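You operate a simulated robot arm through the tools that you are given. There is no shell and no other tool.

Carry out the task below with a simulated two-armed robot. There is one attempt and no reset: what you move stays moved.

## Task
Pick up the 5 W flap carton from the packing table top with one hand, pass it to the other hand and put it on the middle shelf of the store rack. Set down upright: flap carton.

It is judged by the outcome, as a careful person would: the job done as asked, and still so three seconds after it is handed in. It fails if anything else is knocked over, pushed out of place, dropped, spilled or broken.

## Robot
Two 6-joint arms with two-finger grippers on one trunk, on a base that moves. Base frame: it is fixed to the floor where the robot stands at the start and does not move with it; the origin is under the middle of the robot, x ahead of it, y to its left, z up. Lengths are in mm, angles in rad, forces in N, time in s.
The left shoulder is at the start at [60, 142, 900], the right one opposite. With the tool pointing down near the work surface each hand reaches from about 320 to 720 mm from the robot's upright axis, wherever it stands, measured 20 degrees to its own side. Places, roughly: middle shelf of the store rack [1100, 4700, 900]. Payload 2.45 kg a hand.
The TCP of each hand is the grasp point between the finger pads, 26 mm short of the fingertips. In the tool frame z runs along the fingers and y along their closing line. The gripper opens to 96 mm; its body begins 69 mm behind the TCP.
Orientation is told as [roll, pitch, yaw] about the base's x, y, z axes, in that order, counted from this pose: with the fingers straight down and closing along the base's y, the tool's x points along the base's -x, its y along +y and its z along -z.

## Interface
- The arms move only by the tool move_arm. It takes "left_moves", "right_moves" or both (then of equal length, played together; a hand with none holds still); each is a list of rows, each a list of 7 numbers: the shift along the base's x, y, z in mm, then the turn, a rotation vector about the base's x, y, z in rad, then the gripper command, from -1 (shut) to 1 (fully open), values between in proportion. In form: [[dx, dy, dz, ax, ay, az, gripper], ...]. A call has 1 to 20 rows; each row shifts and turns the commanded pose from where the row before left it. Each row takes 0.2 s and may step no farther than 50 mm and 0.15 rad from the row before; otherwise, or with a gripper value out of range, the whole call is refused. Where a pose cannot be reached the arm comes as near as it can. A force on the tool above 40 N (or 10 N above the force at the start of the call, whichever is more), or a blocked arm, ends the call early, and 0.2 s more pass. The fingers move at their own pace (about 79.9 mm/s each) and stop on an object; they squeeze with about 31 N. The grip force told is the motor's: it shows also when the fingers shut on nothing. Time passes only in rows, and 0.2 s behind the last, so rows that do not move let the fingers close. It gives the time, the measured TCP pose, the force on the tool (base axes), the opening and the grip force at its end, in the units of the frame above (readings bear some noise), with the torque about the TCP (base axes, N m) and any sound that the robot's microphone picked up, and new pictures: "pictures" is both (left out), scene, wrist or none (wrist: the cameras of the hands that moved).
- Cameras (640 x 400 px; columns grow to the right, rows downward): "scene" is now at [135.6, -15.4, 1500.6]; the picture's right is [-0.17, -0.99, 0.00], its down [-0.77, 0.13, -0.62] and it looks along [0.61, -0.10, -0.78] (base axes); focal length 284 px, centre (320, 200). "left" rides on the left gripper at [82, -3, -98] in its tool frame; the picture's right is [0.04, 1.00, 0.00], its down [-0.73, 0.03, -0.68] and it looks along [-0.68, 0.03, 0.73] (tool axes); focal length 256 px, centre (320, 200). "right" rides on the right gripper at [81, 3, -98] in its tool frame; the picture's right is [-0.04, 1.00, 0.00], its down [-0.73, -0.03, -0.68] and it looks along [-0.68, -0.03, 0.73] (tool axes); focal length 256 px, centre (320, 200).
- raise_lower(by): slides the trunk up (or, below 0, down) by that many mm; the arms and the scene camera ride with it, the base frame stays. It gives what a move gives, with no picture.
- roll_base(legs): drives the robot by 1 to 6 legs, each [ahead, turn to the left] in mm and rad, along the robot's own axes; the way and the turn of a leg run together, so that a leg with both is an arc; at most 1500 mm and 3.142 rad a leg. The arms and the cameras ride along, it lands a little off, and it stops where it bumps. It gives what a move gives, and a new picture of the scene camera.
- aim_head(pan, tilt): turns the head with the scene camera to pan (to the left, within 1.501 rad either way) and tilt (down, from -0.506 to 1.204), counted from straight ahead of the robot. It gives what a move gives, and a new picture of the scene camera.
- pixel_to_xyz(camera, pixels): for up to 12 pixels [column, row] of the newest picture of that camera ("zoom" is the newest enlarged one), the place [x, y, z] in the base frame of the surface seen there, good to about 2 mm. No time passes.
- zoom(camera, box): a new picture of the part [left, top, right, bottom] of that camera's present view, enlarged. No time passes.
- sign_off(): hands the job in; it is judged then, once.

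Leave the grippers open and the arms clear of the work at the hand-in unless told otherwise.

The tools are called as a command line: name --argument value ..., lists and objects as JSON in quotes. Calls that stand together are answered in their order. move_arm: Moves the arms, as the interface text tells. Its arguments: {"type":"object","properties":{"left_moves":{"type":"array"},"right_moves":{"type":"array"},"pictures":{"type":"string","enum":["both","scene","wrist","none"]}},"required":[]} The other tools are called the same way: raise_lower (by) moves the trunk up or down; roll_base (legs) drives the base; aim_head (pan, tilt) turns the head that bears the scene camera; pixel_to_xyz (camera, pixels) gives the place of the surface under pixels of a picture; zoom (camera, box) takes an enlarged picture of a part of a camera's view; sign_off () hands the job in.

At the start:

```text
clock: 0.0
left_tcp_pos: [477.5, 173.4, 1020.9]
left_tool_rot: [0.001, 0.0, 0.001]
left_ft_force: [0.5, -0.6, -0.7]
left_wrist_torque: [-0.02, -0.02, 0.0]
left_finger_gap: 95.9
left_grip_force: 0.0
right_tcp_pos: [430.4, -262.5, 1078.8]
right_tool_rot: [0.001, -0.001, 0.0]
right_ft_force: [0.8, -0.2, -0.4]
right_wrist_torque: [-0.02, -0.04, -0.02]
right_finger_gap: 95.8
right_grip_force: 0.0
trunk travel left (down, up): [-525.0, 65.0]
robot x, y, heading: [-0.1, 1.0, -0.001]
head pan, tilt (commanded): [-0.166, 0.901]
```

scene: 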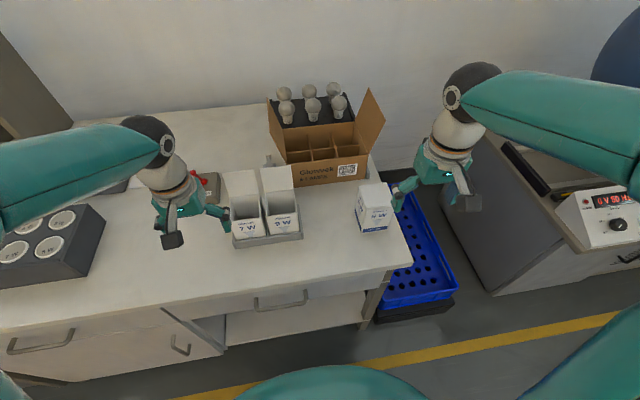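
right: 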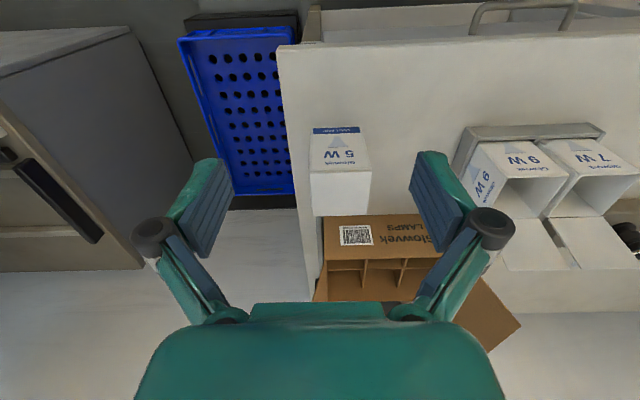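
left: 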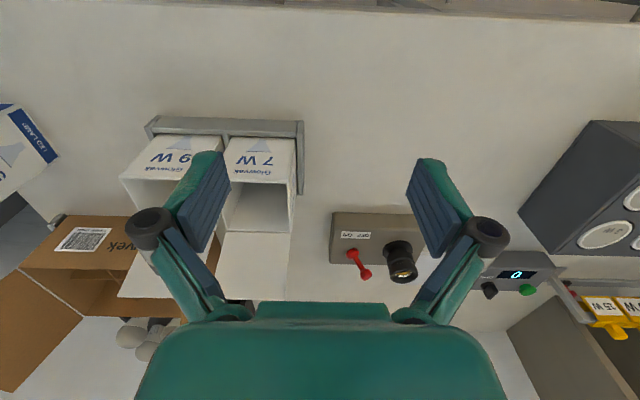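

I see a white carton marked "W" at scene pixel (375, 207), near the table's right edge. The right wrist camera reads "5 W" at (340, 155). I'll zoom in on it and measure its surfaces.

zoom --camera "scene" --box '[340, 165, 420, 245]'

zoom --camera "right" --box '[270, 100, 410, 240]'

pixel_to_xyz --camera "scene" --pixels '[[359, 188], [387, 185], [393, 207], [365, 210], [390, 226], [361, 228], [375, 195], [378, 218], [350, 230], [400, 240]]'

pixel_to_xyz --camera "right" --pixels '[[315, 130], [358, 130], [311, 168], [370, 168], [313, 212], [369, 212], [340, 190], [340, 150]]'

```text
5.00 times, centred on (380, 205) of scene
```

zoom: 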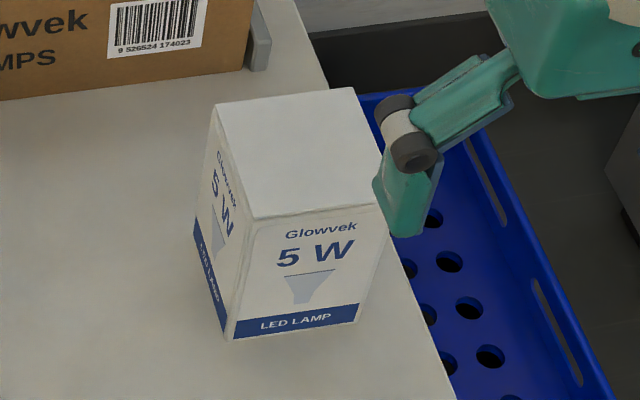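

```text
2.86 times, centred on (340, 170) of right
```

zoom: 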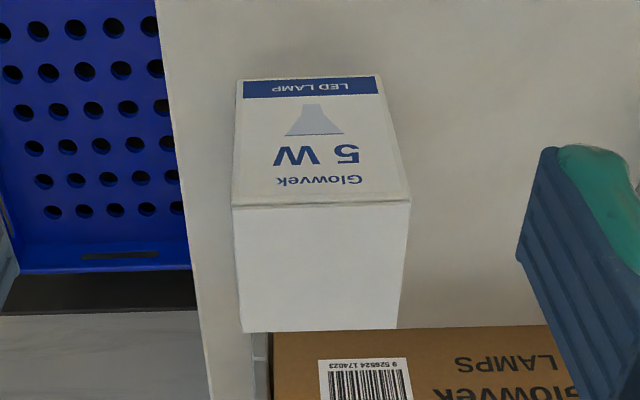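

```text
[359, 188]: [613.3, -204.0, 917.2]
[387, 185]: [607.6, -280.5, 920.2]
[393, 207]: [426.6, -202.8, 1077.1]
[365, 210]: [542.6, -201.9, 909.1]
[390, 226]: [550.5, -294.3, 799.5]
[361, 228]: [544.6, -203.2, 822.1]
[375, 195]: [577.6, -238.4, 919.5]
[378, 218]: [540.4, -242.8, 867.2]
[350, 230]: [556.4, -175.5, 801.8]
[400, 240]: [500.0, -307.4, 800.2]
```

```text
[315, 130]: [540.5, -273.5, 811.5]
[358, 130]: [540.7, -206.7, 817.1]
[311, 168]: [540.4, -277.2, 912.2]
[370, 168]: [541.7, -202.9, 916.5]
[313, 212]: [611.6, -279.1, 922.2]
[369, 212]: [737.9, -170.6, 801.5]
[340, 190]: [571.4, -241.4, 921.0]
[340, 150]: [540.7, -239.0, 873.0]
```

The carton is about 76 mm wide and 120 mm tall (x 540–615, y −203 to −280, z 800–920), and it stands upright. Before touching it I'll look left toward the rack and check the way there.

aim_head --pan 1.3 --tilt 0.25

```text
clock: 1.6
left_tcp_pos: [476.3, 172.7, 1021.1]
left_tool_rot: [0.0, 0.0, 0.001]
left_ft_force: [-0.6, -0.6, 0.9]
left_wrist_torque: [0.03, 0.05, 0.01]
left_finger_gap: 95.9
left_grip_force: 0.1
right_tcp_pos: [430.8, -261.8, 1080.2]
right_tool_rot: [0.0, 0.0, 0.002]
right_ft_force: [-0.3, 0.4, -0.3]
right_wrist_torque: [0.03, 0.01, -0.04]
right_finger_gap: 96.2
right_grip_force: 0.2
trunk travel left (down, up): [-525.0, 65.0]
robot x, y, heading: [2.4, 0.5, -0.003]
head pan, tilt (commanded): [1.3, 0.25]
```

scene: 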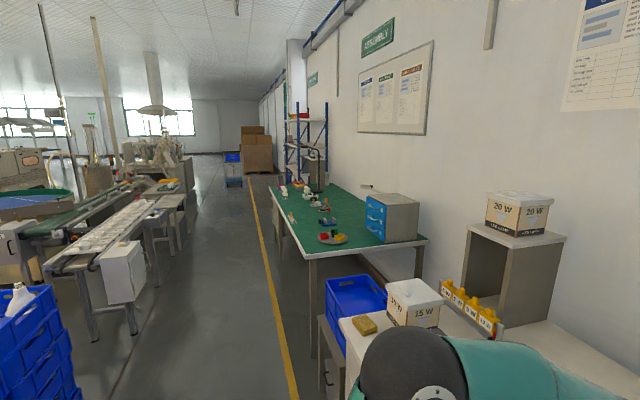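

The rack (blue posts) is beyond the green table, near (305, 140). I'll zoom in and measure the rack and the floor space along the way.

zoom --camera "scene" --box '[260, 70, 360, 220]'

pixel_to_xyz --camera "scene" --pixels '[[286, 110], [298, 120], [305, 117], [325, 115], [302, 148], [285, 170], [270, 185], [310, 250], [320, 282], [290, 340], [250, 200], [425, 240]]'

pixel_to_xyz --camera "scene" --pixels '[[320, 320], [318, 350], [325, 380], [200, 300], [130, 330], [147, 300], [200, 230], [160, 250], [75, 350], [240, 180], [255, 180], [310, 340]]'

```text
2.67 times, centred on (310, 145) of scene
```

zoom: 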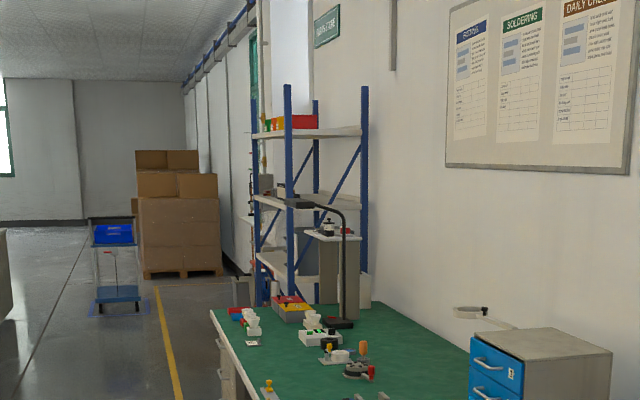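

```text
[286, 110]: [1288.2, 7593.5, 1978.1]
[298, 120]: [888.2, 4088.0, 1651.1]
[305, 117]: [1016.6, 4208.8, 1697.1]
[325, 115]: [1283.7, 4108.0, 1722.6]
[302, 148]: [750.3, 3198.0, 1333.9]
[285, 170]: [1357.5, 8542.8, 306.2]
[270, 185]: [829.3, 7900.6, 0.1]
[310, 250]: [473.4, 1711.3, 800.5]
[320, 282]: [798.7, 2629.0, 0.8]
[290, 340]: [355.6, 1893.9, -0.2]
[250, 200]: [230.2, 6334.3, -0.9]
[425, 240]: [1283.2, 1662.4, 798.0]
```

```text
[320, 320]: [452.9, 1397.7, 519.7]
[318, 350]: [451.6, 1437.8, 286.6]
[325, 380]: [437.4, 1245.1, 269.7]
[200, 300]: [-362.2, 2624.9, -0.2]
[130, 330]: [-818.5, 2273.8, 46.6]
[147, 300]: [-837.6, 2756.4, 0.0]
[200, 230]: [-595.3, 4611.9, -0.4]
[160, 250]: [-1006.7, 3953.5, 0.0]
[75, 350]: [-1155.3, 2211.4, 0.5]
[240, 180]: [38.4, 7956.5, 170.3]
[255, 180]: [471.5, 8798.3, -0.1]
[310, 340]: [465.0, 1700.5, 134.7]
```

The floor is clear along x≈0: tables start near x≈450 and the conveyor is at x<−800. I'll measure the rack's shelves in more detail.

zoom --camera "scene" --box '[290, 95, 330, 195]'

pixel_to_xyz --camera "scene" --pixels '[[315, 119], [315, 120], [313, 145], [300, 146], [296, 146], [300, 168], [297, 170], [310, 170], [305, 172], [318, 150], [322, 165], [315, 165]]'

aim_head --pan 1.3 --tilt 0.9

```text
4.00 times, centred on (310, 145) of scene
```

zoom: 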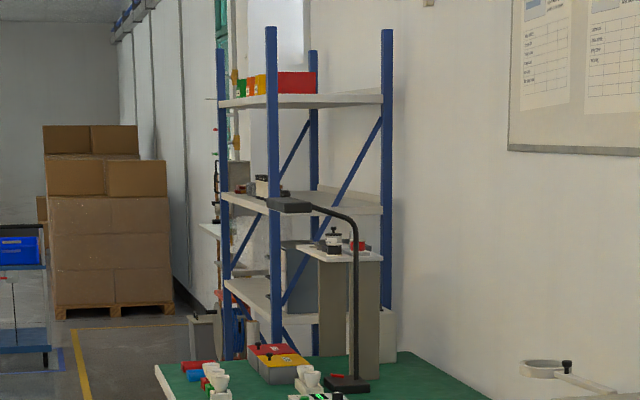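

```text
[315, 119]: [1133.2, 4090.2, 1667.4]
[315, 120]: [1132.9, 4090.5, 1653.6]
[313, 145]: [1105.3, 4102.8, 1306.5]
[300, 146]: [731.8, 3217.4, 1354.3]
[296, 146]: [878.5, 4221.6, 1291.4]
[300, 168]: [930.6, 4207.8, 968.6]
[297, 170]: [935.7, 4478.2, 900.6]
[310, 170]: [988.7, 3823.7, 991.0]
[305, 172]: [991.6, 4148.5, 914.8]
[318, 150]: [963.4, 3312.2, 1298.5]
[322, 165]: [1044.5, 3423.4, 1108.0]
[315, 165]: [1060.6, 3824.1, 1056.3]
```

```text
clock: 2.6
left_tcp_pos: [477.2, 172.8, 1020.6]
left_tool_rot: [0.0, 0.002, 0.002]
left_ft_force: [-0.4, 0.5, -0.8]
left_wrist_torque: [0.02, 0.04, -0.01]
left_finger_gap: 95.8
left_grip_force: 0.1
right_tcp_pos: [430.8, -263.7, 1078.8]
right_tool_rot: [0.0, -0.001, 0.002]
right_ft_force: [0.6, 0.9, 0.2]
right_wrist_torque: [-0.04, -0.01, 0.0]
right_finger_gap: 95.8
right_grip_force: 0.1
trunk travel left (down, up): [-525.0, 65.0]
robot x, y, heading: [-0.2, -2.5, -0.001]
head pan, tilt (commanded): [1.3, 0.901]
```

scene: 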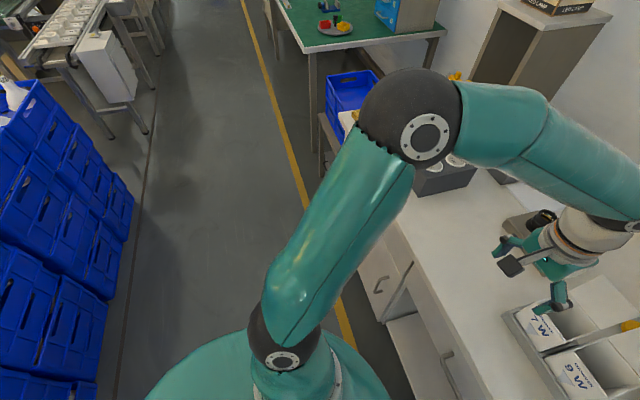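

Shelves show at z≈1655, 1290 and 900, which leaves about 390 mm above the middle shelf. Blue crates are stacked at left, around (60, 250). I'll measure how close they stand, and zoom in on the left gripper at (565, 240) to judge its size.

pixel_to_xyz --camera "scene" --pixels '[[132, 200], [110, 270], [95, 370], [60, 100], [100, 150], [340, 300], [330, 130], [318, 112], [150, 130], [370, 330]]'

zoom --camera "scene" --box '[480, 190, 640, 320]'

aim_head --pan -0.166 --tilt 0.9

```text
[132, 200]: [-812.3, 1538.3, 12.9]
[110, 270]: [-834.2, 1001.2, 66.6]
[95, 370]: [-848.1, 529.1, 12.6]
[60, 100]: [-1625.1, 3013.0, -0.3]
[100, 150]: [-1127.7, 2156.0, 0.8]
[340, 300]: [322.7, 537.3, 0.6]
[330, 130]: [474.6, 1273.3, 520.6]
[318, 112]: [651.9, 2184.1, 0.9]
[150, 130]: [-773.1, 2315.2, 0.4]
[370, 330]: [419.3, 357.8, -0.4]
```

```text
3.08 times, centred on (560, 255) of scene
```

zoom: 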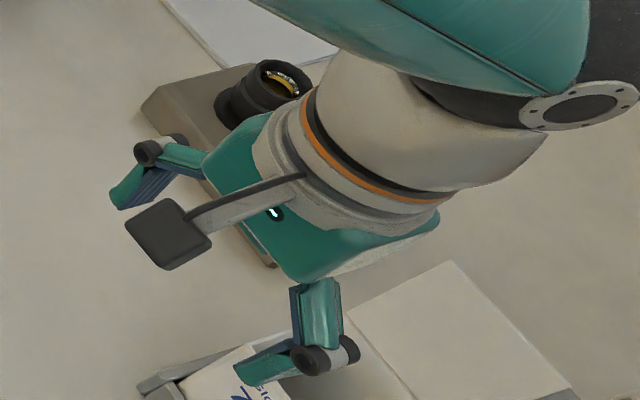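

```text
clock: 4.2
left_tcp_pos: [475.6, 171.6, 1021.3]
left_tool_rot: [0.001, -0.001, 0.002]
left_ft_force: [0.1, -0.3, 0.9]
left_wrist_torque: [0.01, -0.03, 0.02]
left_finger_gap: 96.1
left_grip_force: 0.1
right_tcp_pos: [430.3, -262.9, 1078.5]
right_tool_rot: [0.0, -0.001, 0.003]
right_ft_force: [0.1, 0.0, 0.0]
right_wrist_torque: [-0.01, -0.01, 0.05]
right_finger_gap: 96.1
right_grip_force: 0.0
trunk travel left (down, up): [-525.0, 65.0]
robot x, y, heading: [-0.6, -1.5, -0.001]
head pan, tilt (commanded): [-0.166, 0.901]
```

scene: 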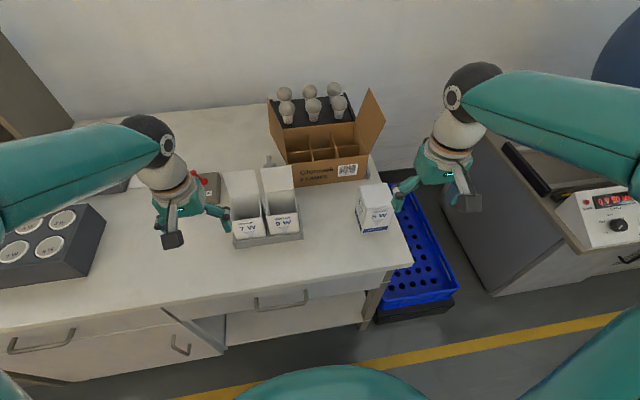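

Both grippers are open and the view is unchanged. I'll take the right hand over the carton (target x≈586, y≈−241.5), stop with the fingertips just above its top, and check the alignment.

move_arm --right_moves '[[39, 5.2, 0, 0, 0, 0, 1], [39, 5.2, 0, 0, 0, 0, 1], [39, 5.2, 0, 0, 0, 0, 1], [38, 5.2, 0, 0, 0, 0, 1], [0, 0, -40, 0, 0, 0, 1], [0, 0, -40, 0, 0, 0, 1], [0, 0, -29, 0, 0, 0, 1], [0, 0, 0, 0, 0, 0, 1]]'

```text
clock: 6.0
left_tcp_pos: [476.4, 174.0, 1020.2]
left_tool_rot: [-0.001, -0.001, 0.003]
left_ft_force: [-0.6, 0.8, 0.0]
left_wrist_torque: [-0.03, 0.01, 0.01]
left_finger_gap: 95.9
left_grip_force: 0.0
right_tcp_pos: [586.5, -238.0, 971.6]
right_tool_rot: [0.0, -0.002, 0.001]
right_ft_force: [1.0, -0.5, -0.6]
right_wrist_torque: [0.02, -0.03, -0.01]
right_finger_gap: 96.1
right_grip_force: 0.1
trunk travel left (down, up): [-525.0, 65.0]
robot x, y, heading: [-1.1, -2.5, -0.0]
head pan, tilt (commanded): [-0.166, 0.901]
```

scene: 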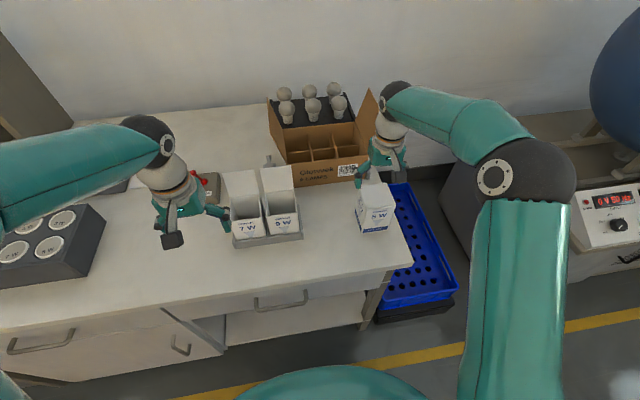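
right: 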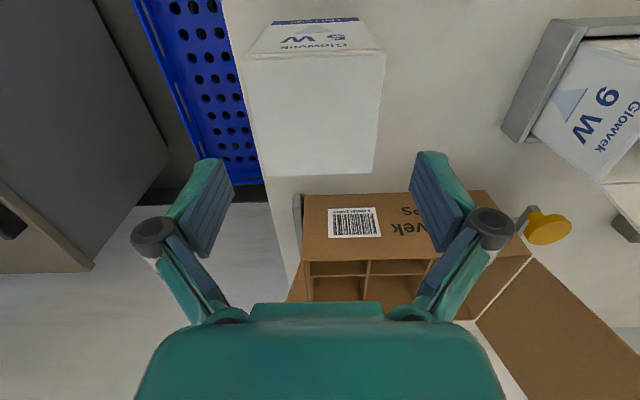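

The right hand is above the carton. I'll measure the carton's top corners in the wrist view to pin down its centre and any yaw.

pixel_to_xyz --camera "right" --pixels '[[251, 62], [382, 60], [371, 168], [265, 170], [315, 110], [270, 120], [366, 120], [250, 90], [380, 90]]'

zoom --camera "right" --box '[130, 0, 510, 240]'

```text
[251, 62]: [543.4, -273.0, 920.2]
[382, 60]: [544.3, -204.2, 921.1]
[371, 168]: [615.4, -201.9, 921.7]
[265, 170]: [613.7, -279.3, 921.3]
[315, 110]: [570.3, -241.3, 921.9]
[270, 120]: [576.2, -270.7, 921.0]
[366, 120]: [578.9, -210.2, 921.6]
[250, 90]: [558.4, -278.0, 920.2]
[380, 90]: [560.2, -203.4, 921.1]
```

```text
1.67 times, centred on (320, 120) of right
```

zoom: 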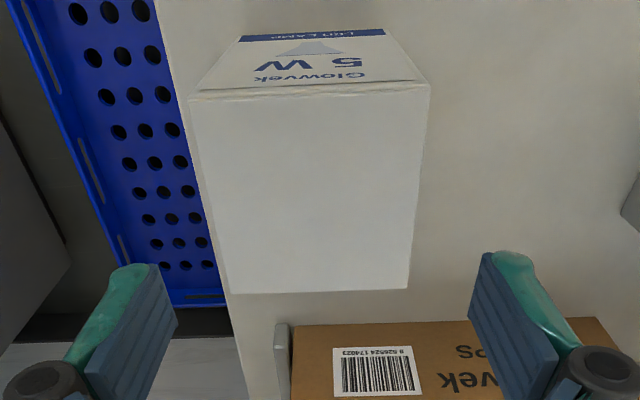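

The carton spans y −203 to −279 (centre −241) and x 541–615, so the hand is well centred. I'll lower 65 mm to TCP z≈905, then close the fingers.

move_arm --right_moves '[[0, 0, -25, 0, 0, 0, 1], [0, 0, -25, 0, 0, 0, 1], [0, 0, -15, 0, 0, 0, 1], [0, 0, 0, 0, 0, 0, 1]]'

```text
clock: 7.0
left_tcp_pos: [476.8, 173.5, 1020.0]
left_tool_rot: [0.0, 0.0, 0.001]
left_ft_force: [-0.3, 0.1, -0.8]
left_wrist_torque: [0.0, 0.0, -0.01]
left_finger_gap: 96.0
left_grip_force: 0.0
right_tcp_pos: [588.2, -239.7, 906.7]
right_tool_rot: [0.0, 0.0, 0.001]
right_ft_force: [-0.8, -0.3, 0.0]
right_wrist_torque: [-0.02, 0.01, -0.01]
right_finger_gap: 96.0
right_grip_force: 0.0
trunk travel left (down, up): [-525.0, 65.0]
robot x, y, heading: [0.8, -1.6, -0.001]
head pan, tilt (commanded): [-0.166, 0.901]
```

scene: 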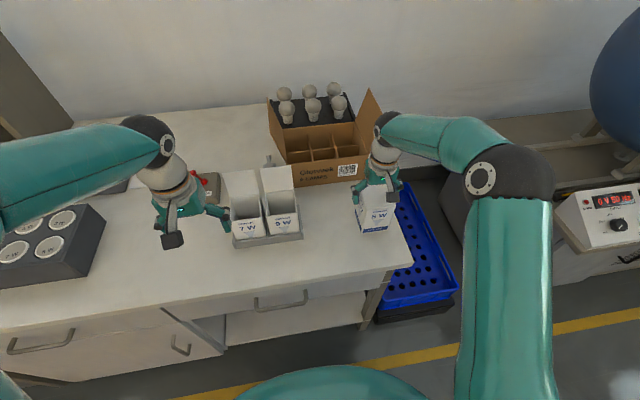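
right: 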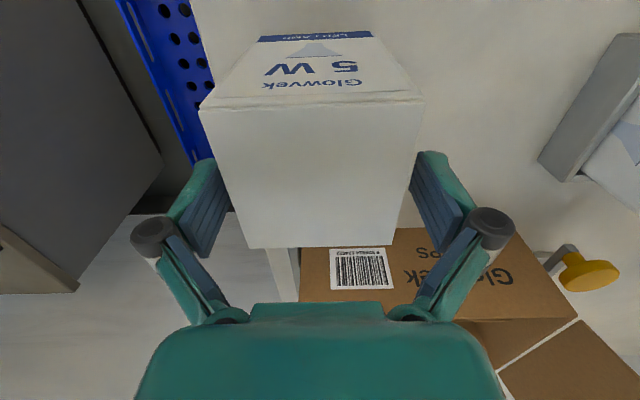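

The fingers sit on either side of the carton's top with clearance on both. Next I'll close the right gripper and let it settle.

move_arm --right_moves '[[0, 0, 0, 0, 0, 0, 0.5], [0, 0, 0, 0, 0, 0, -1], [0, 0, 0, 0, 0, 0, -1], [0, 0, 0, 0, 0, 0, -1]]' --pictures "wrist"

```text
clock: 8.0
left_tcp_pos: [476.9, 173.0, 1021.6]
left_tool_rot: [0.001, -0.003, 0.003]
left_ft_force: [0.1, 0.0, 0.9]
left_wrist_torque: [0.0, 0.02, 0.0]
left_finger_gap: 96.0
left_grip_force: 0.0
right_tcp_pos: [587.6, -241.0, 907.1]
right_tool_rot: [0.0, 0.0, 0.002]
right_ft_force: [0.1, -0.4, 3.2]
right_wrist_torque: [-0.09, 0.0, 0.01]
right_finger_gap: 79.0
right_grip_force: 30.2
trunk travel left (down, up): [-525.0, 65.0]
robot x, y, heading: [-1.9, -1.9, 0.001]
head pan, tilt (commanded): [-0.166, 0.901]
```

right: 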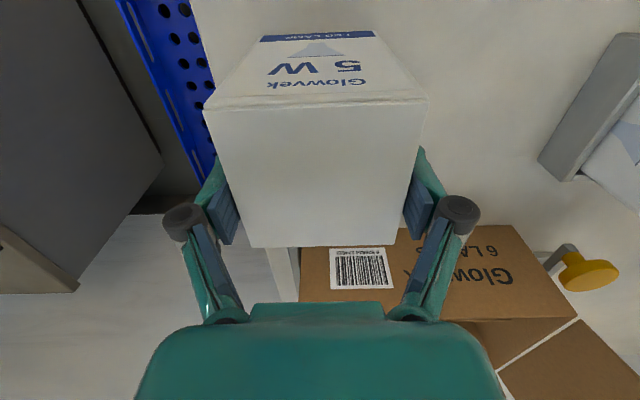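

The gripper holds at a 79 mm gap with about 30 N. I'll lift straight up in steps to clear the table and the boxes beside it.

move_arm --right_moves '[[0, 0, 10, 0, 0, 0, -1], [0, 0, 20, 0, 0, 0, -1], [0, 0, 30, 0, 0, 0, -1], [0, 0, 30, 0, 0, 0, -1], [0, 0, 30, 0, 0, 0, -1], [0, 0, 0, 0, 0, 0, -1]]'

```text
clock: 9.4
left_tcp_pos: [477.2, 172.8, 1020.9]
left_tool_rot: [0.001, 0.002, 0.001]
left_ft_force: [-0.1, -0.3, -0.2]
left_wrist_torque: [0.0, 0.03, -0.01]
left_finger_gap: 96.1
left_grip_force: 0.1
right_tcp_pos: [585.7, -242.2, 1024.6]
right_tool_rot: [0.001, 0.001, 0.003]
right_ft_force: [0.5, 0.1, 0.2]
right_wrist_torque: [0.04, 0.02, -0.02]
right_finger_gap: 78.4
right_grip_force: 30.9
trunk travel left (down, up): [-525.0, 65.0]
robot x, y, heading: [-0.5, -3.8, 0.0]
head pan, tilt (commanded): [-0.166, 0.901]
```

scene: 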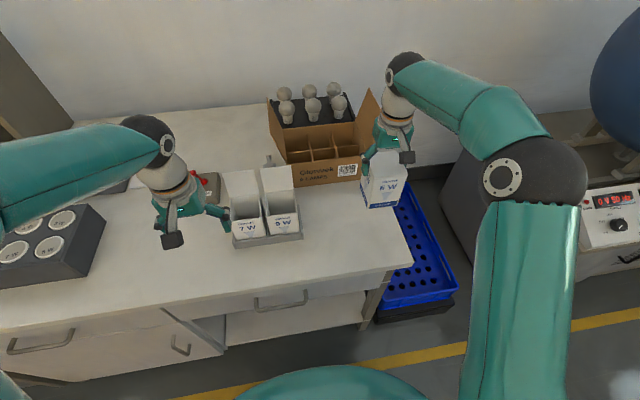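
right: 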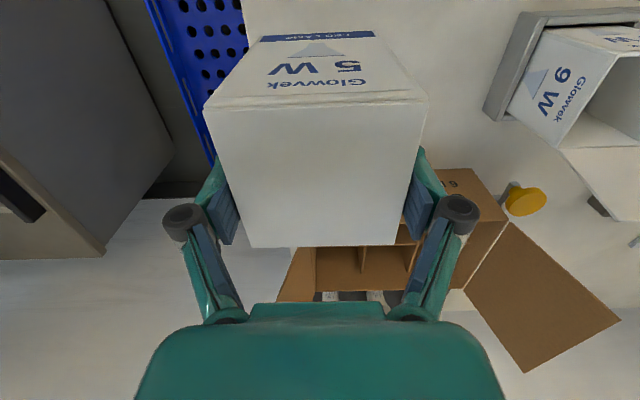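

The carton is clear of the table and firmly held. Before planning the handover I'll measure the left gripper's palm and camera bulk from the scene view near (185, 205).

zoom --camera "scene" --box '[120, 100, 260, 260]'

pixel_to_xyz --camera "scene" --pixels '[[197, 205], [187, 200], [195, 190], [173, 241], [172, 215], [220, 212], [158, 228], [180, 180], [170, 160], [240, 175], [275, 172], [260, 200]]'

```text
2.50 times, centred on (190, 180) of scene
```

zoom: 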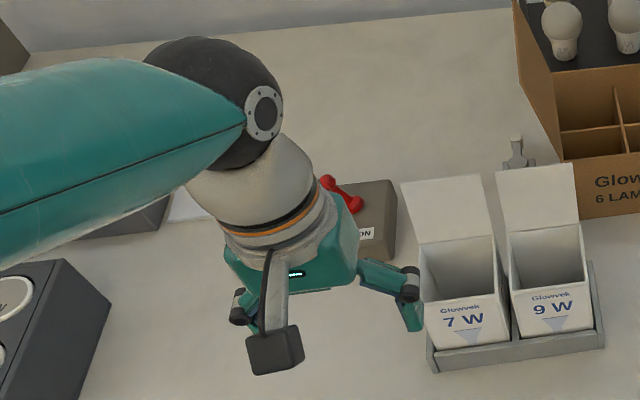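

```text
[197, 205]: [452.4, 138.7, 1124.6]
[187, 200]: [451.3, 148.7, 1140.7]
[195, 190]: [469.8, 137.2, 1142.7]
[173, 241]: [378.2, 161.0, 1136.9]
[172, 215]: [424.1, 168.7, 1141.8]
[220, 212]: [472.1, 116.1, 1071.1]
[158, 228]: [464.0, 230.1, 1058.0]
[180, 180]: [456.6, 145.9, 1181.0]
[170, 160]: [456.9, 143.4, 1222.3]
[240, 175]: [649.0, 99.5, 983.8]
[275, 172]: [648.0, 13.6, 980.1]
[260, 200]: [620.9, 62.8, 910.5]
```

The palm is only about 25 mm deep, so a left grasp pitched about 55° up and low on the carton will stay clear of the right hand. First I'll bring the right hand with the carton to the handover spot, at about x 560, y −20, z 1100.

move_arm --right_moves '[[-10, 0, 38, 0, 0, 0, -1], [-15.4, 0, 37.2, 0, 0, 0, -1], [0, 37, 0, 0, 0, 0, -1], [0, 37, 0, 0, 0, 0, -1], [0, 37, 0, 0, 0, 0, -1], [0, 37, 0, 0, 0, 0, -1], [0, 37, 0, 0, 0, 0, -1], [0, 36.7, 0, 0, 0, 0, -1], [0, 0, 0, 0, 0, 0, -1]]'

```text
clock: 11.4
left_tcp_pos: [476.6, 171.2, 1020.6]
left_tool_rot: [0.0, 0.0, 0.001]
left_ft_force: [1.1, -0.3, 0.8]
left_wrist_torque: [-0.02, -0.02, 0.02]
left_finger_gap: 96.0
left_grip_force: 0.1
right_tcp_pos: [560.3, -18.1, 1101.7]
right_tool_rot: [0.002, 0.0, 0.001]
right_ft_force: [-0.4, 0.7, -1.5]
right_wrist_torque: [0.07, -0.02, 0.02]
right_finger_gap: 78.9
right_grip_force: 30.7
trunk travel left (down, up): [-525.0, 65.0]
robot x, y, heading: [0.3, -6.1, 0.002]
head pan, tilt (commanded): [-0.166, 0.901]
```

scene: 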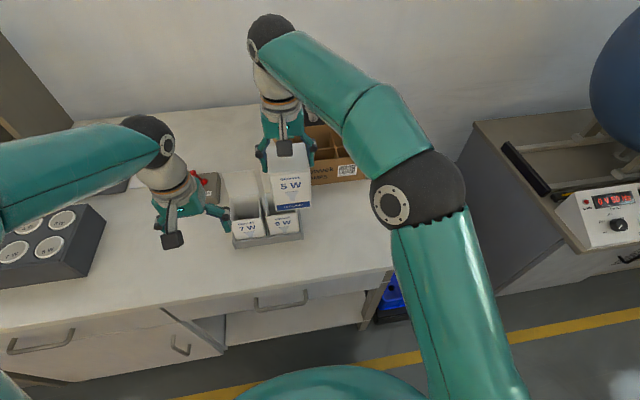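
right: 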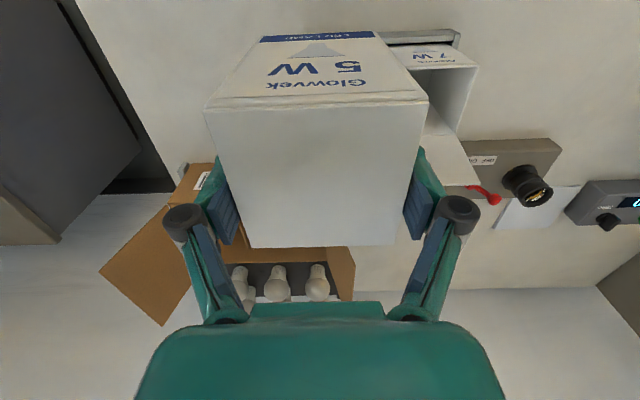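

The carton is at the handover spot, seen at (290, 180) in the scene picture. I'll measure its current face positions.

zoom --camera "scene" --box '[245, 110, 345, 230]'

pixel_to_xyz --camera "scene" --pixels '[[290, 185], [275, 180], [305, 178], [276, 207], [308, 206], [290, 207], [290, 175], [285, 160], [281, 147]]'

```text
3.33 times, centred on (295, 170) of scene
```

zoom: 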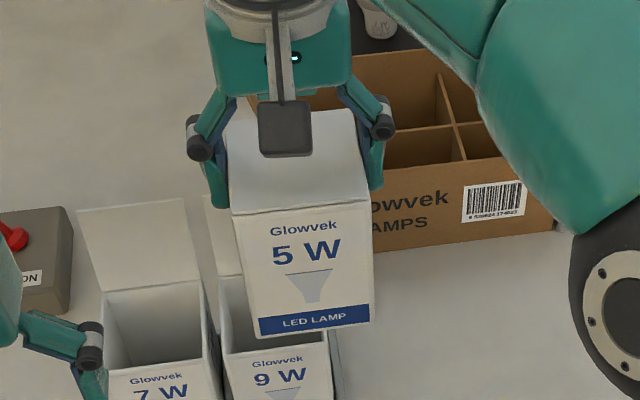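

```text
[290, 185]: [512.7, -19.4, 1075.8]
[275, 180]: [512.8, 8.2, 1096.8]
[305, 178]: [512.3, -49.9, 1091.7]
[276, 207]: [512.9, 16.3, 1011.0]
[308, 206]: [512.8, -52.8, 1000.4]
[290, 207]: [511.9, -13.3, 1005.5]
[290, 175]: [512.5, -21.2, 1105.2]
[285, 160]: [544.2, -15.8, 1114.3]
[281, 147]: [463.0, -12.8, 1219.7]
```

The carton's front face is at x 512.5, its centre at y −19.5, and its height runs from 994 to 1114. Next I'll pitch the left hand up by 0.96 rad, pulling back slightly, while it stays on its own side.

move_arm --left_moves '[[-5, 0, 3, 0, -0.137, 0, 1], [-5, 0, 3, 0, -0.137, 0, 1], [-5, 0, 3, 0, -0.137, 0, 1], [-5, 0, 3, 0, -0.137, 0, 1], [-6, 0, 3, 0, -0.137, 0, 1], [-6, 0, 3, 0, -0.137, 0, 1], [-5.5, 0, 3.1, 0, -0.138, 0, 1], [0, 0, 0, 0, 0, 0, 1]]'

```text
clock: 13.2
left_tcp_pos: [454.0, 169.8, 1052.7]
left_tool_rot: [-0.005, -0.956, 0.002]
left_ft_force: [1.0, 0.2, 0.4]
left_wrist_torque: [0.0, 0.02, -0.04]
left_finger_gap: 96.0
left_grip_force: 0.0
left hand out of reach, approached as far as the arm can: row 7
right_tcp_pos: [559.6, -18.2, 1102.0]
right_tool_rot: [-0.002, 0.0, 0.001]
right_ft_force: [0.1, -0.4, 0.3]
right_wrist_torque: [-0.01, 0.04, -0.04]
right_finger_gap: 78.6
right_grip_force: 31.4
trunk travel left (down, up): [-525.0, 65.0]
robot x, y, heading: [-2.7, 1.0, -0.001]
head pan, tilt (commanded): [-0.166, 0.901]
```

scene: 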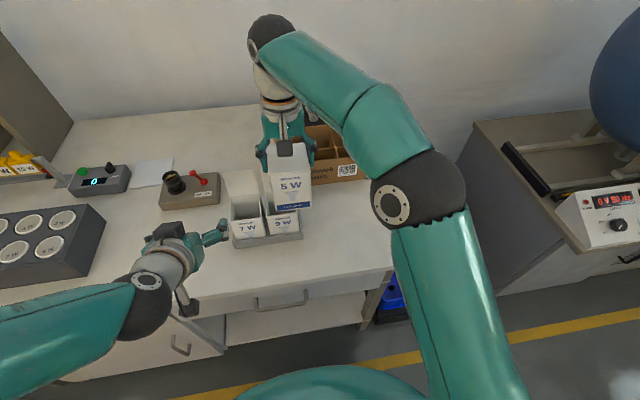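
left: 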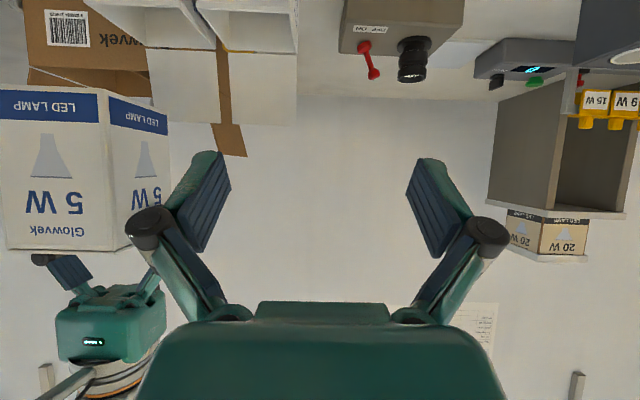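

The left hand hit its inner reach limit at x≈454, z≈1053, and its orientation is right (pitch −0.956). I'll move it sideways to y≈−20, staying behind the carton face with about 35 mm to spare, and read where it ends up.

move_arm --left_moves '[[4, -20, 0, 0, 0, 0, 1], [4, -35, 0, 0, 0, 0, 1], [0, -35, 0, 0, 0, 0, 1], [0, -35, 0, 0, 0, 0, 1], [0, -35, 0, 0, 0, 0, 1], [0, -33, 0, 0, 0, 0, 1], [0, 0, 0, 0, 0, 0, 1]]'

```text
clock: 14.8
left_tcp_pos: [460.2, -21.8, 1053.2]
left_tool_rot: [-0.003, -0.959, 0.005]
left_ft_force: [0.1, -0.5, 0.2]
left_wrist_torque: [0.0, 0.0, -0.03]
left_finger_gap: 95.9
left_grip_force: 0.0
right_tcp_pos: [559.1, -18.3, 1100.8]
right_tool_rot: [-0.001, 0.001, 0.004]
right_ft_force: [0.2, 0.7, -0.4]
right_wrist_torque: [-0.01, 0.01, 0.03]
right_finger_gap: 78.7
right_grip_force: 31.1
trunk travel left (down, up): [-525.0, 65.0]
robot x, y, heading: [-1.8, -4.4, -0.001]
head pan, tilt (commanded): [-0.166, 0.901]
```

scene: 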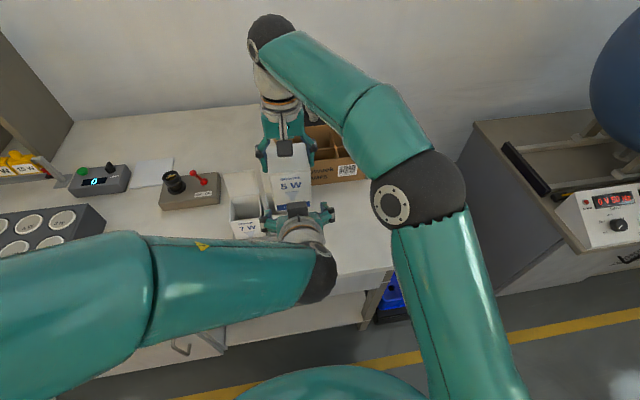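
left: 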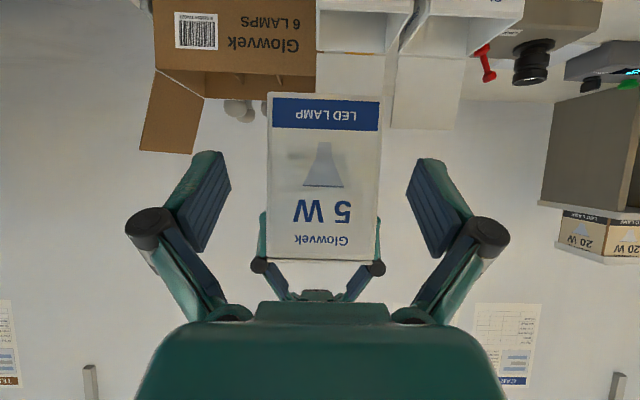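

The left hand is at (460, −22, 1053), squarely behind the carton. In its picture the carton spans columns 267–382, between the pads. I'll check the carton's edges in this camera before moving in.

pixel_to_xyz --camera "left" --pixels '[[270, 110], [378, 110], [268, 200], [380, 200], [325, 255], [325, 97], [270, 250], [376, 250]]'

zoom --camera "scene" --box '[240, 120, 360, 300]'

```text
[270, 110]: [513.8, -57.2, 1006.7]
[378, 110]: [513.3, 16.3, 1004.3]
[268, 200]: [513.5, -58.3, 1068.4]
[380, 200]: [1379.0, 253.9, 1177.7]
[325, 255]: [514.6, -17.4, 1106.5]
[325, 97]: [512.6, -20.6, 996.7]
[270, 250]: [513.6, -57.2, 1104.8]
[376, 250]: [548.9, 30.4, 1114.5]
```

```text
2.22 times, centred on (300, 210) of scene
```

zoom: 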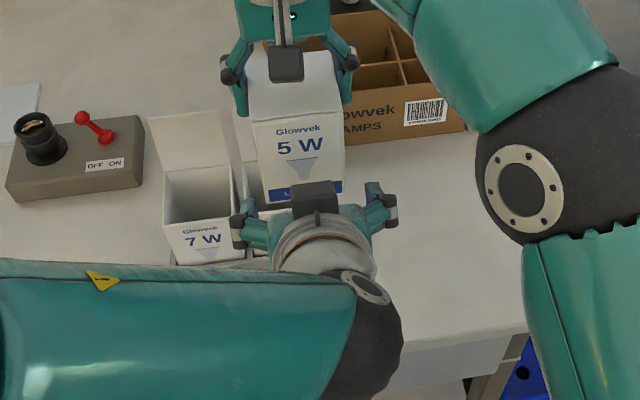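

I want to know what the dark box at (298, 208) above the left palm is, since it could touch the carton. I'll measure it.

pixel_to_xyz --camera "scene" --pixels '[[298, 205], [292, 205], [304, 205], [298, 214], [298, 203], [300, 222], [273, 220], [328, 215], [300, 235], [290, 188], [320, 260]]'

zoom --camera "scene" --box '[255, 170, 345, 260]'

```text
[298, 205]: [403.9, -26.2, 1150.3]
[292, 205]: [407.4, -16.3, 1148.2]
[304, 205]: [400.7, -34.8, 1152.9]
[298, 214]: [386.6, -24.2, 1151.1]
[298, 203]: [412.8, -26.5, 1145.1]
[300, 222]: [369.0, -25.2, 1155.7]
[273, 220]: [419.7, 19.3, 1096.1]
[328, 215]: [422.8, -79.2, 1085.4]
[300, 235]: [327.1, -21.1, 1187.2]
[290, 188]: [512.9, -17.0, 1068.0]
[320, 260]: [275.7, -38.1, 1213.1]
```

```text
4.44 times, centred on (300, 215) of scene
```

zoom: 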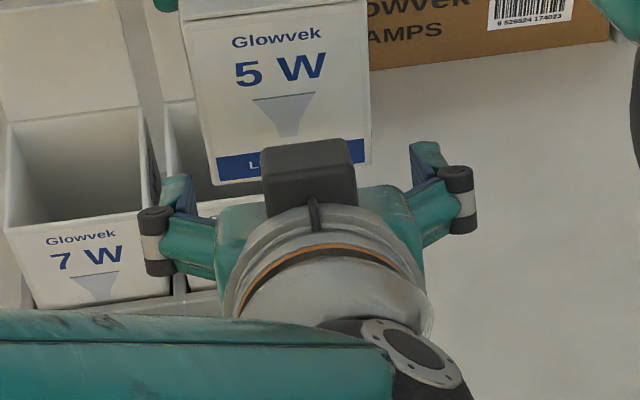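

The dark box is the gripper's motor housing. At the final grasp pose it will be about 23 mm short of the carton face and about 45 mm below the right camera, so the move is safe. I'll shift +3 mm in y and −11 mm in z, then go in +50 mm and check before the last bit.

move_arm --left_moves '[[0, 3, -11, 0, 0, 0, 1], [15, 0, 0, 0, 0, 0, 1], [15, 0, 0, 0, 0, 0, 1], [15, 0, 0, 0, 0, 0, 1], [0, 0, 0, 0, 0, 0, 1]]'

```text
clock: 16.0
left_tcp_pos: [505.8, -18.5, 1041.1]
left_tool_rot: [-0.006, -0.959, 0.003]
left_ft_force: [1.1, 0.1, -0.6]
left_wrist_torque: [0.02, 0.02, 0.0]
left_finger_gap: 95.9
left_grip_force: 0.1
right_tcp_pos: [558.9, -18.7, 1102.1]
right_tool_rot: [0.0, 0.0, 0.003]
right_ft_force: [-0.5, 0.1, 0.0]
right_wrist_torque: [-0.01, 0.01, -0.02]
right_finger_gap: 78.8
right_grip_force: 30.9
trunk travel left (down, up): [-525.0, 65.0]
robot x, y, heading: [1.4, -1.2, 0.009]
head pan, tilt (commanded): [-0.166, 0.901]
```

scene: 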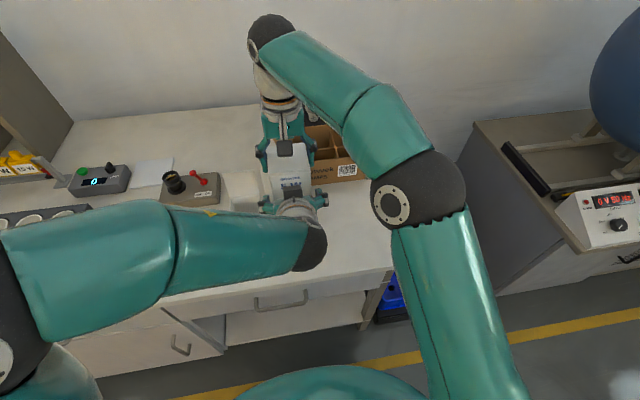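
left: 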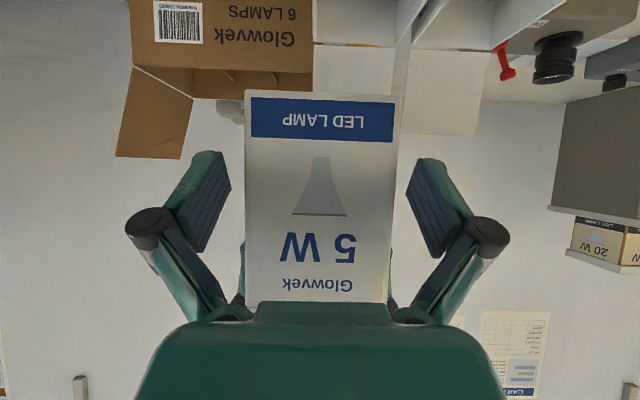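

The carton (columns 245–397) is centred between the pads (230–407). I'll go in the last 30 mm.

move_arm --left_moves '[[10, 1, 0, 0, 0, 0, 1], [10, 0, 0, 0, 0, 0, 1], [10, 0, 0, 0, 0, 0, 1], [0, 0, 0, 0, 0, 0, 1]]'

```text
clock: 17.0
left_tcp_pos: [536.0, -17.5, 1041.4]
left_tool_rot: [-0.003, -0.96, 0.002]
left_ft_force: [0.2, -0.1, -0.2]
left_wrist_torque: [-0.02, 0.01, 0.0]
left_finger_gap: 96.1
left_grip_force: 0.0
right_tcp_pos: [560.0, -18.4, 1101.9]
right_tool_rot: [0.001, 0.001, 0.002]
right_ft_force: [0.0, 0.2, -1.0]
right_wrist_torque: [-0.01, -0.02, 0.02]
right_finger_gap: 79.0
right_grip_force: 31.3
trunk travel left (down, up): [-525.0, 65.0]
robot x, y, heading: [0.4, -2.1, 0.002]
head pan, tilt (commanded): [-0.166, 0.901]
```

scene: 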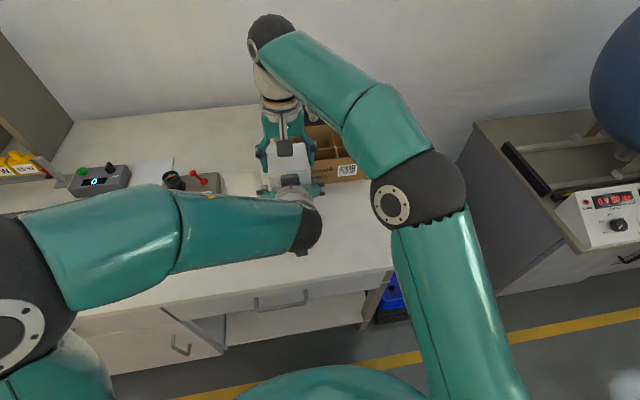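
left: 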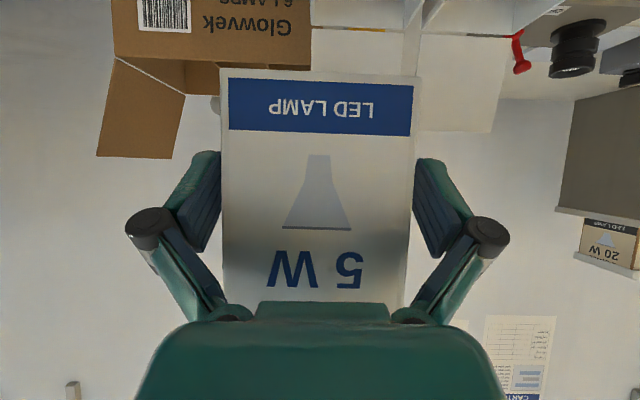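

Both sides have clearance, and neither hand shows a contact force. Next I'll close the left gripper while the right holds still.

move_arm --left_moves '[[0, 0, 0, 0, 0, 0, 0.7], [0, 0, 0, 0, 0, 0, -1], [0, 0, 0, 0, 0, 0, -1], [0, 0, 0, 0, 0, 0, -1]]' --right_moves '[[0, 0, 0, 0, 0, 0, -1], [0, 0, 0, 0, 0, 0, -1], [0, 0, 0, 0, 0, 0, -1], [0, 0, 0, 0, 0, 0, -1]]'

```text
clock: 18.0
left_tcp_pos: [534.9, -17.2, 1041.6]
left_tool_rot: [-0.002, -0.959, 0.002]
left_ft_force: [-5.4, -5.4, 2.6]
left_wrist_torque: [0.02, -0.15, -0.09]
left_finger_gap: 78.7
left_grip_force: 30.8
right_tcp_pos: [561.1, -19.3, 1100.9]
right_tool_rot: [0.002, -0.001, 0.002]
right_ft_force: [6.0, 5.0, -3.4]
right_wrist_torque: [0.32, -0.29, 0.0]
right_finger_gap: 78.8
right_grip_force: 30.9
trunk travel left (down, up): [-525.0, 65.0]
robot x, y, heading: [-2.5, -1.5, -0.001]
head pan, tilt (commanded): [-0.166, 0.901]
```

scene: 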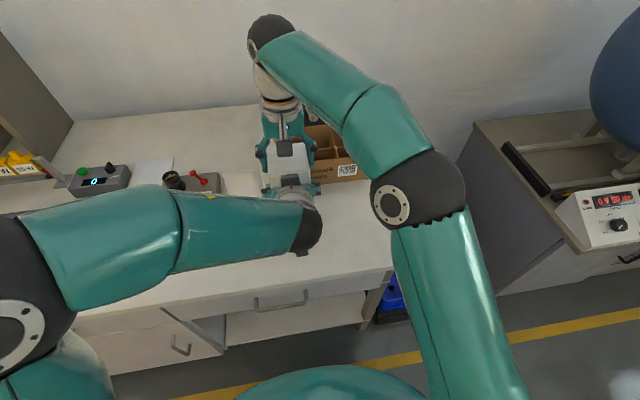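
right: 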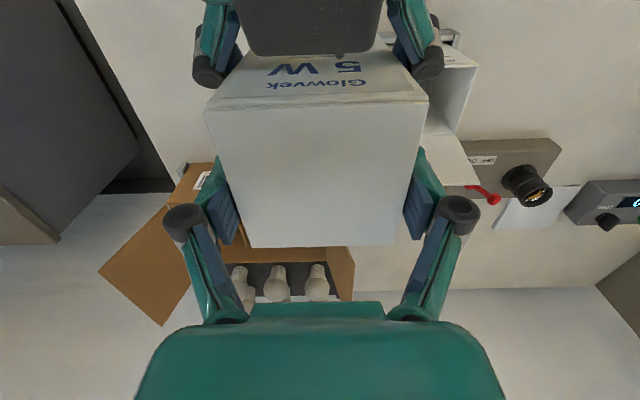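
left: 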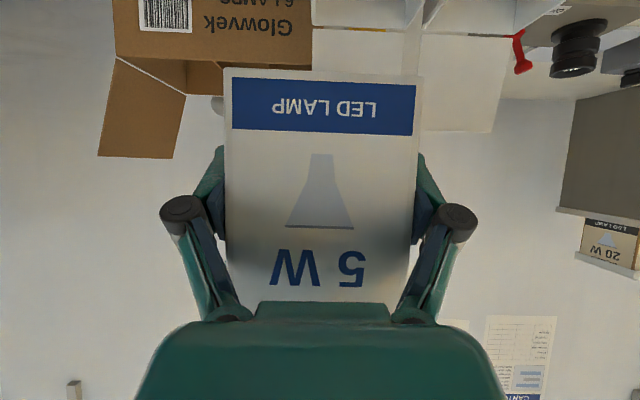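

Both hands hold the carton at a 78.7 mm gap, with only about 6 N pulling between them. Now I'll open the right gripper while the left keeps squeezing.

move_arm --left_moves '[[0, 0, 0, 0, 0, 0, -1], [0, 0, 0, 0, 0, 0, -1], [0, 0, 0, 0, 0, 0, -1]]' --right_moves '[[0, 0, 0, 0, 0, 0, 0.8], [0, 0, 0, 0, 0, 0, 1], [0, 0, 0, 0, 0, 0, 1]]' --pictures "wrist"

```text
clock: 18.8
left_tcp_pos: [535.8, -17.9, 1040.4]
left_tool_rot: [-0.004, -0.959, 0.004]
left_ft_force: [0.0, -0.1, -0.4]
left_wrist_torque: [-0.02, 0.03, 0.0]
left_finger_gap: 79.1
left_grip_force: 30.0
right_tcp_pos: [558.8, -17.7, 1100.1]
right_tool_rot: [-0.001, 0.0, 0.002]
right_ft_force: [-0.1, -0.3, 0.6]
right_wrist_torque: [-0.03, -0.03, 0.02]
right_finger_gap: 96.1
right_grip_force: 0.0
trunk travel left (down, up): [-525.0, 65.0]
robot x, y, heading: [-0.6, -5.4, 0.001]
head pan, tilt (commanded): [-0.166, 0.901]
```

right: 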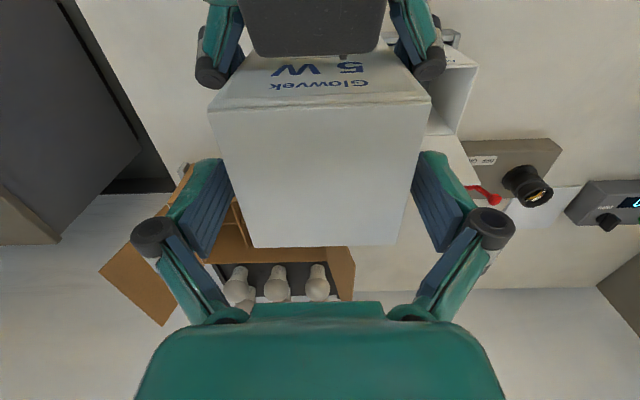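
left: 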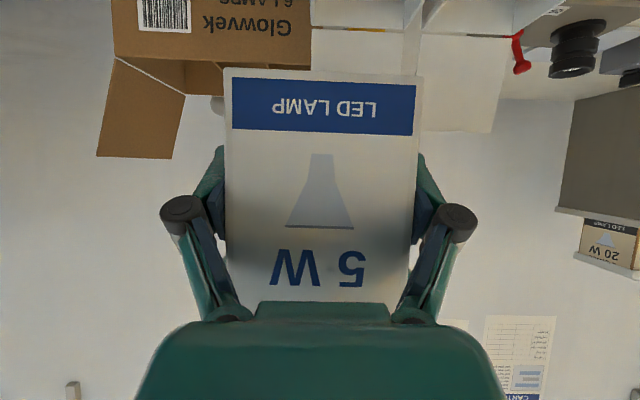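

The right hand is open and the left still grips at 30 N. I'll raise the right hand 80 mm clear of the carton, then draw it back to its own side.

move_arm --right_moves '[[0, 0, 15, 0, 0, 0, 1], [0, 0, 20, 0, 0, 0, 1], [0, 0, 25, 0, 0, 0, 1], [0, 0, 20, 0, 0, 0, 1], [0, -35, 0, 0, 0, 0, 1], [0, -40, 0, 0, 0, 0, 1], [0, -45, 0, 0, 0, 0, 1], [-20, -40, 0, 0, 0, 0, 1], [-30, -40, 0, 0, 0, 0, 1], [-40, -40, -20, 0, 0, 0, 1], [-40, 0, -40, 0, 0, 0, 1], [0, 0, 0, 0, 0, 0, 1]]'

```text
refused: row 10 steps farther than a row can; nothing moved
```

Row 10 was longer than 50 mm, so the whole call was refused. I'll send the same path with a shorter step there.

move_arm --right_moves '[[0, 0, 15, 0, 0, 0, 1], [0, 0, 20, 0, 0, 0, 1], [0, 0, 25, 0, 0, 0, 1], [0, 0, 20, 0, 0, 0, 1], [0, -35, 0, 0, 0, 0, 1], [0, -40, 0, 0, 0, 0, 1], [0, -45, 0, 0, 0, 0, 1], [-20, -40, 0, 0, 0, 0, 1], [-28, -40, 0, 0, 0, 0, 1], [-28, -40, 0, 0, 0, 0, 1], [-40, 0, -20, 0, 0, 0, 1], [-14, 0, -40, 0, 0, 0, 1], [0, 0, 0, 0, 0, 0, 1]]'

```text
clock: 21.6
left_tcp_pos: [535.9, -17.5, 1040.7]
left_tool_rot: [-0.002, -0.961, 0.004]
left_ft_force: [-0.5, 0.8, 0.3]
left_wrist_torque: [-0.02, 0.02, 0.01]
left_finger_gap: 78.6
left_grip_force: 30.8
right_tcp_pos: [431.5, -261.1, 1099.4]
right_tool_rot: [0.0, 0.001, 0.001]
right_ft_force: [-0.2, -0.7, 0.3]
right_wrist_torque: [-0.01, -0.04, -0.01]
right_finger_gap: 95.8
right_grip_force: 0.0
right hand out of reach, approached as far as the arm can: row 3, 4
trunk travel left (down, up): [-525.0, 65.0]
robot x, y, heading: [-0.2, -2.9, 0.002]
head pan, tilt (commanded): [-0.166, 0.901]
```

scene: 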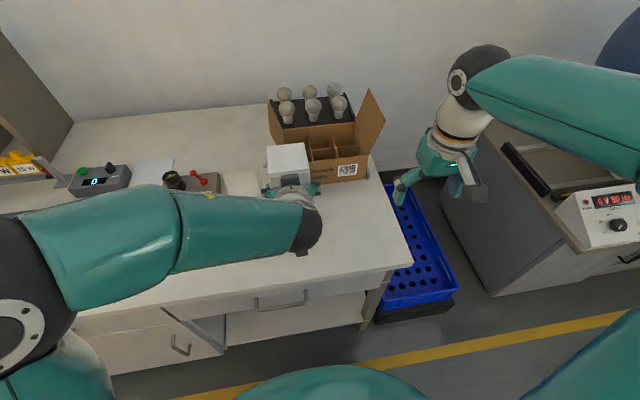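
right: 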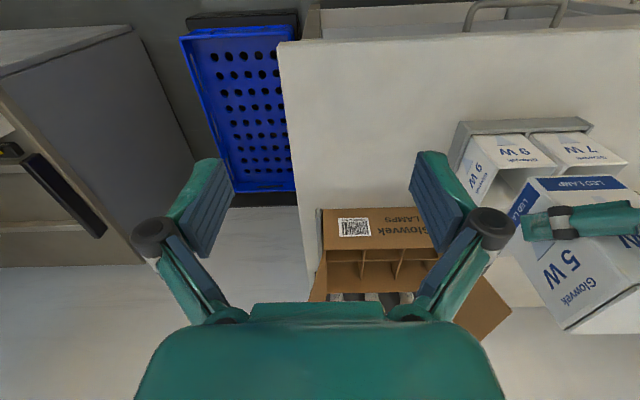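

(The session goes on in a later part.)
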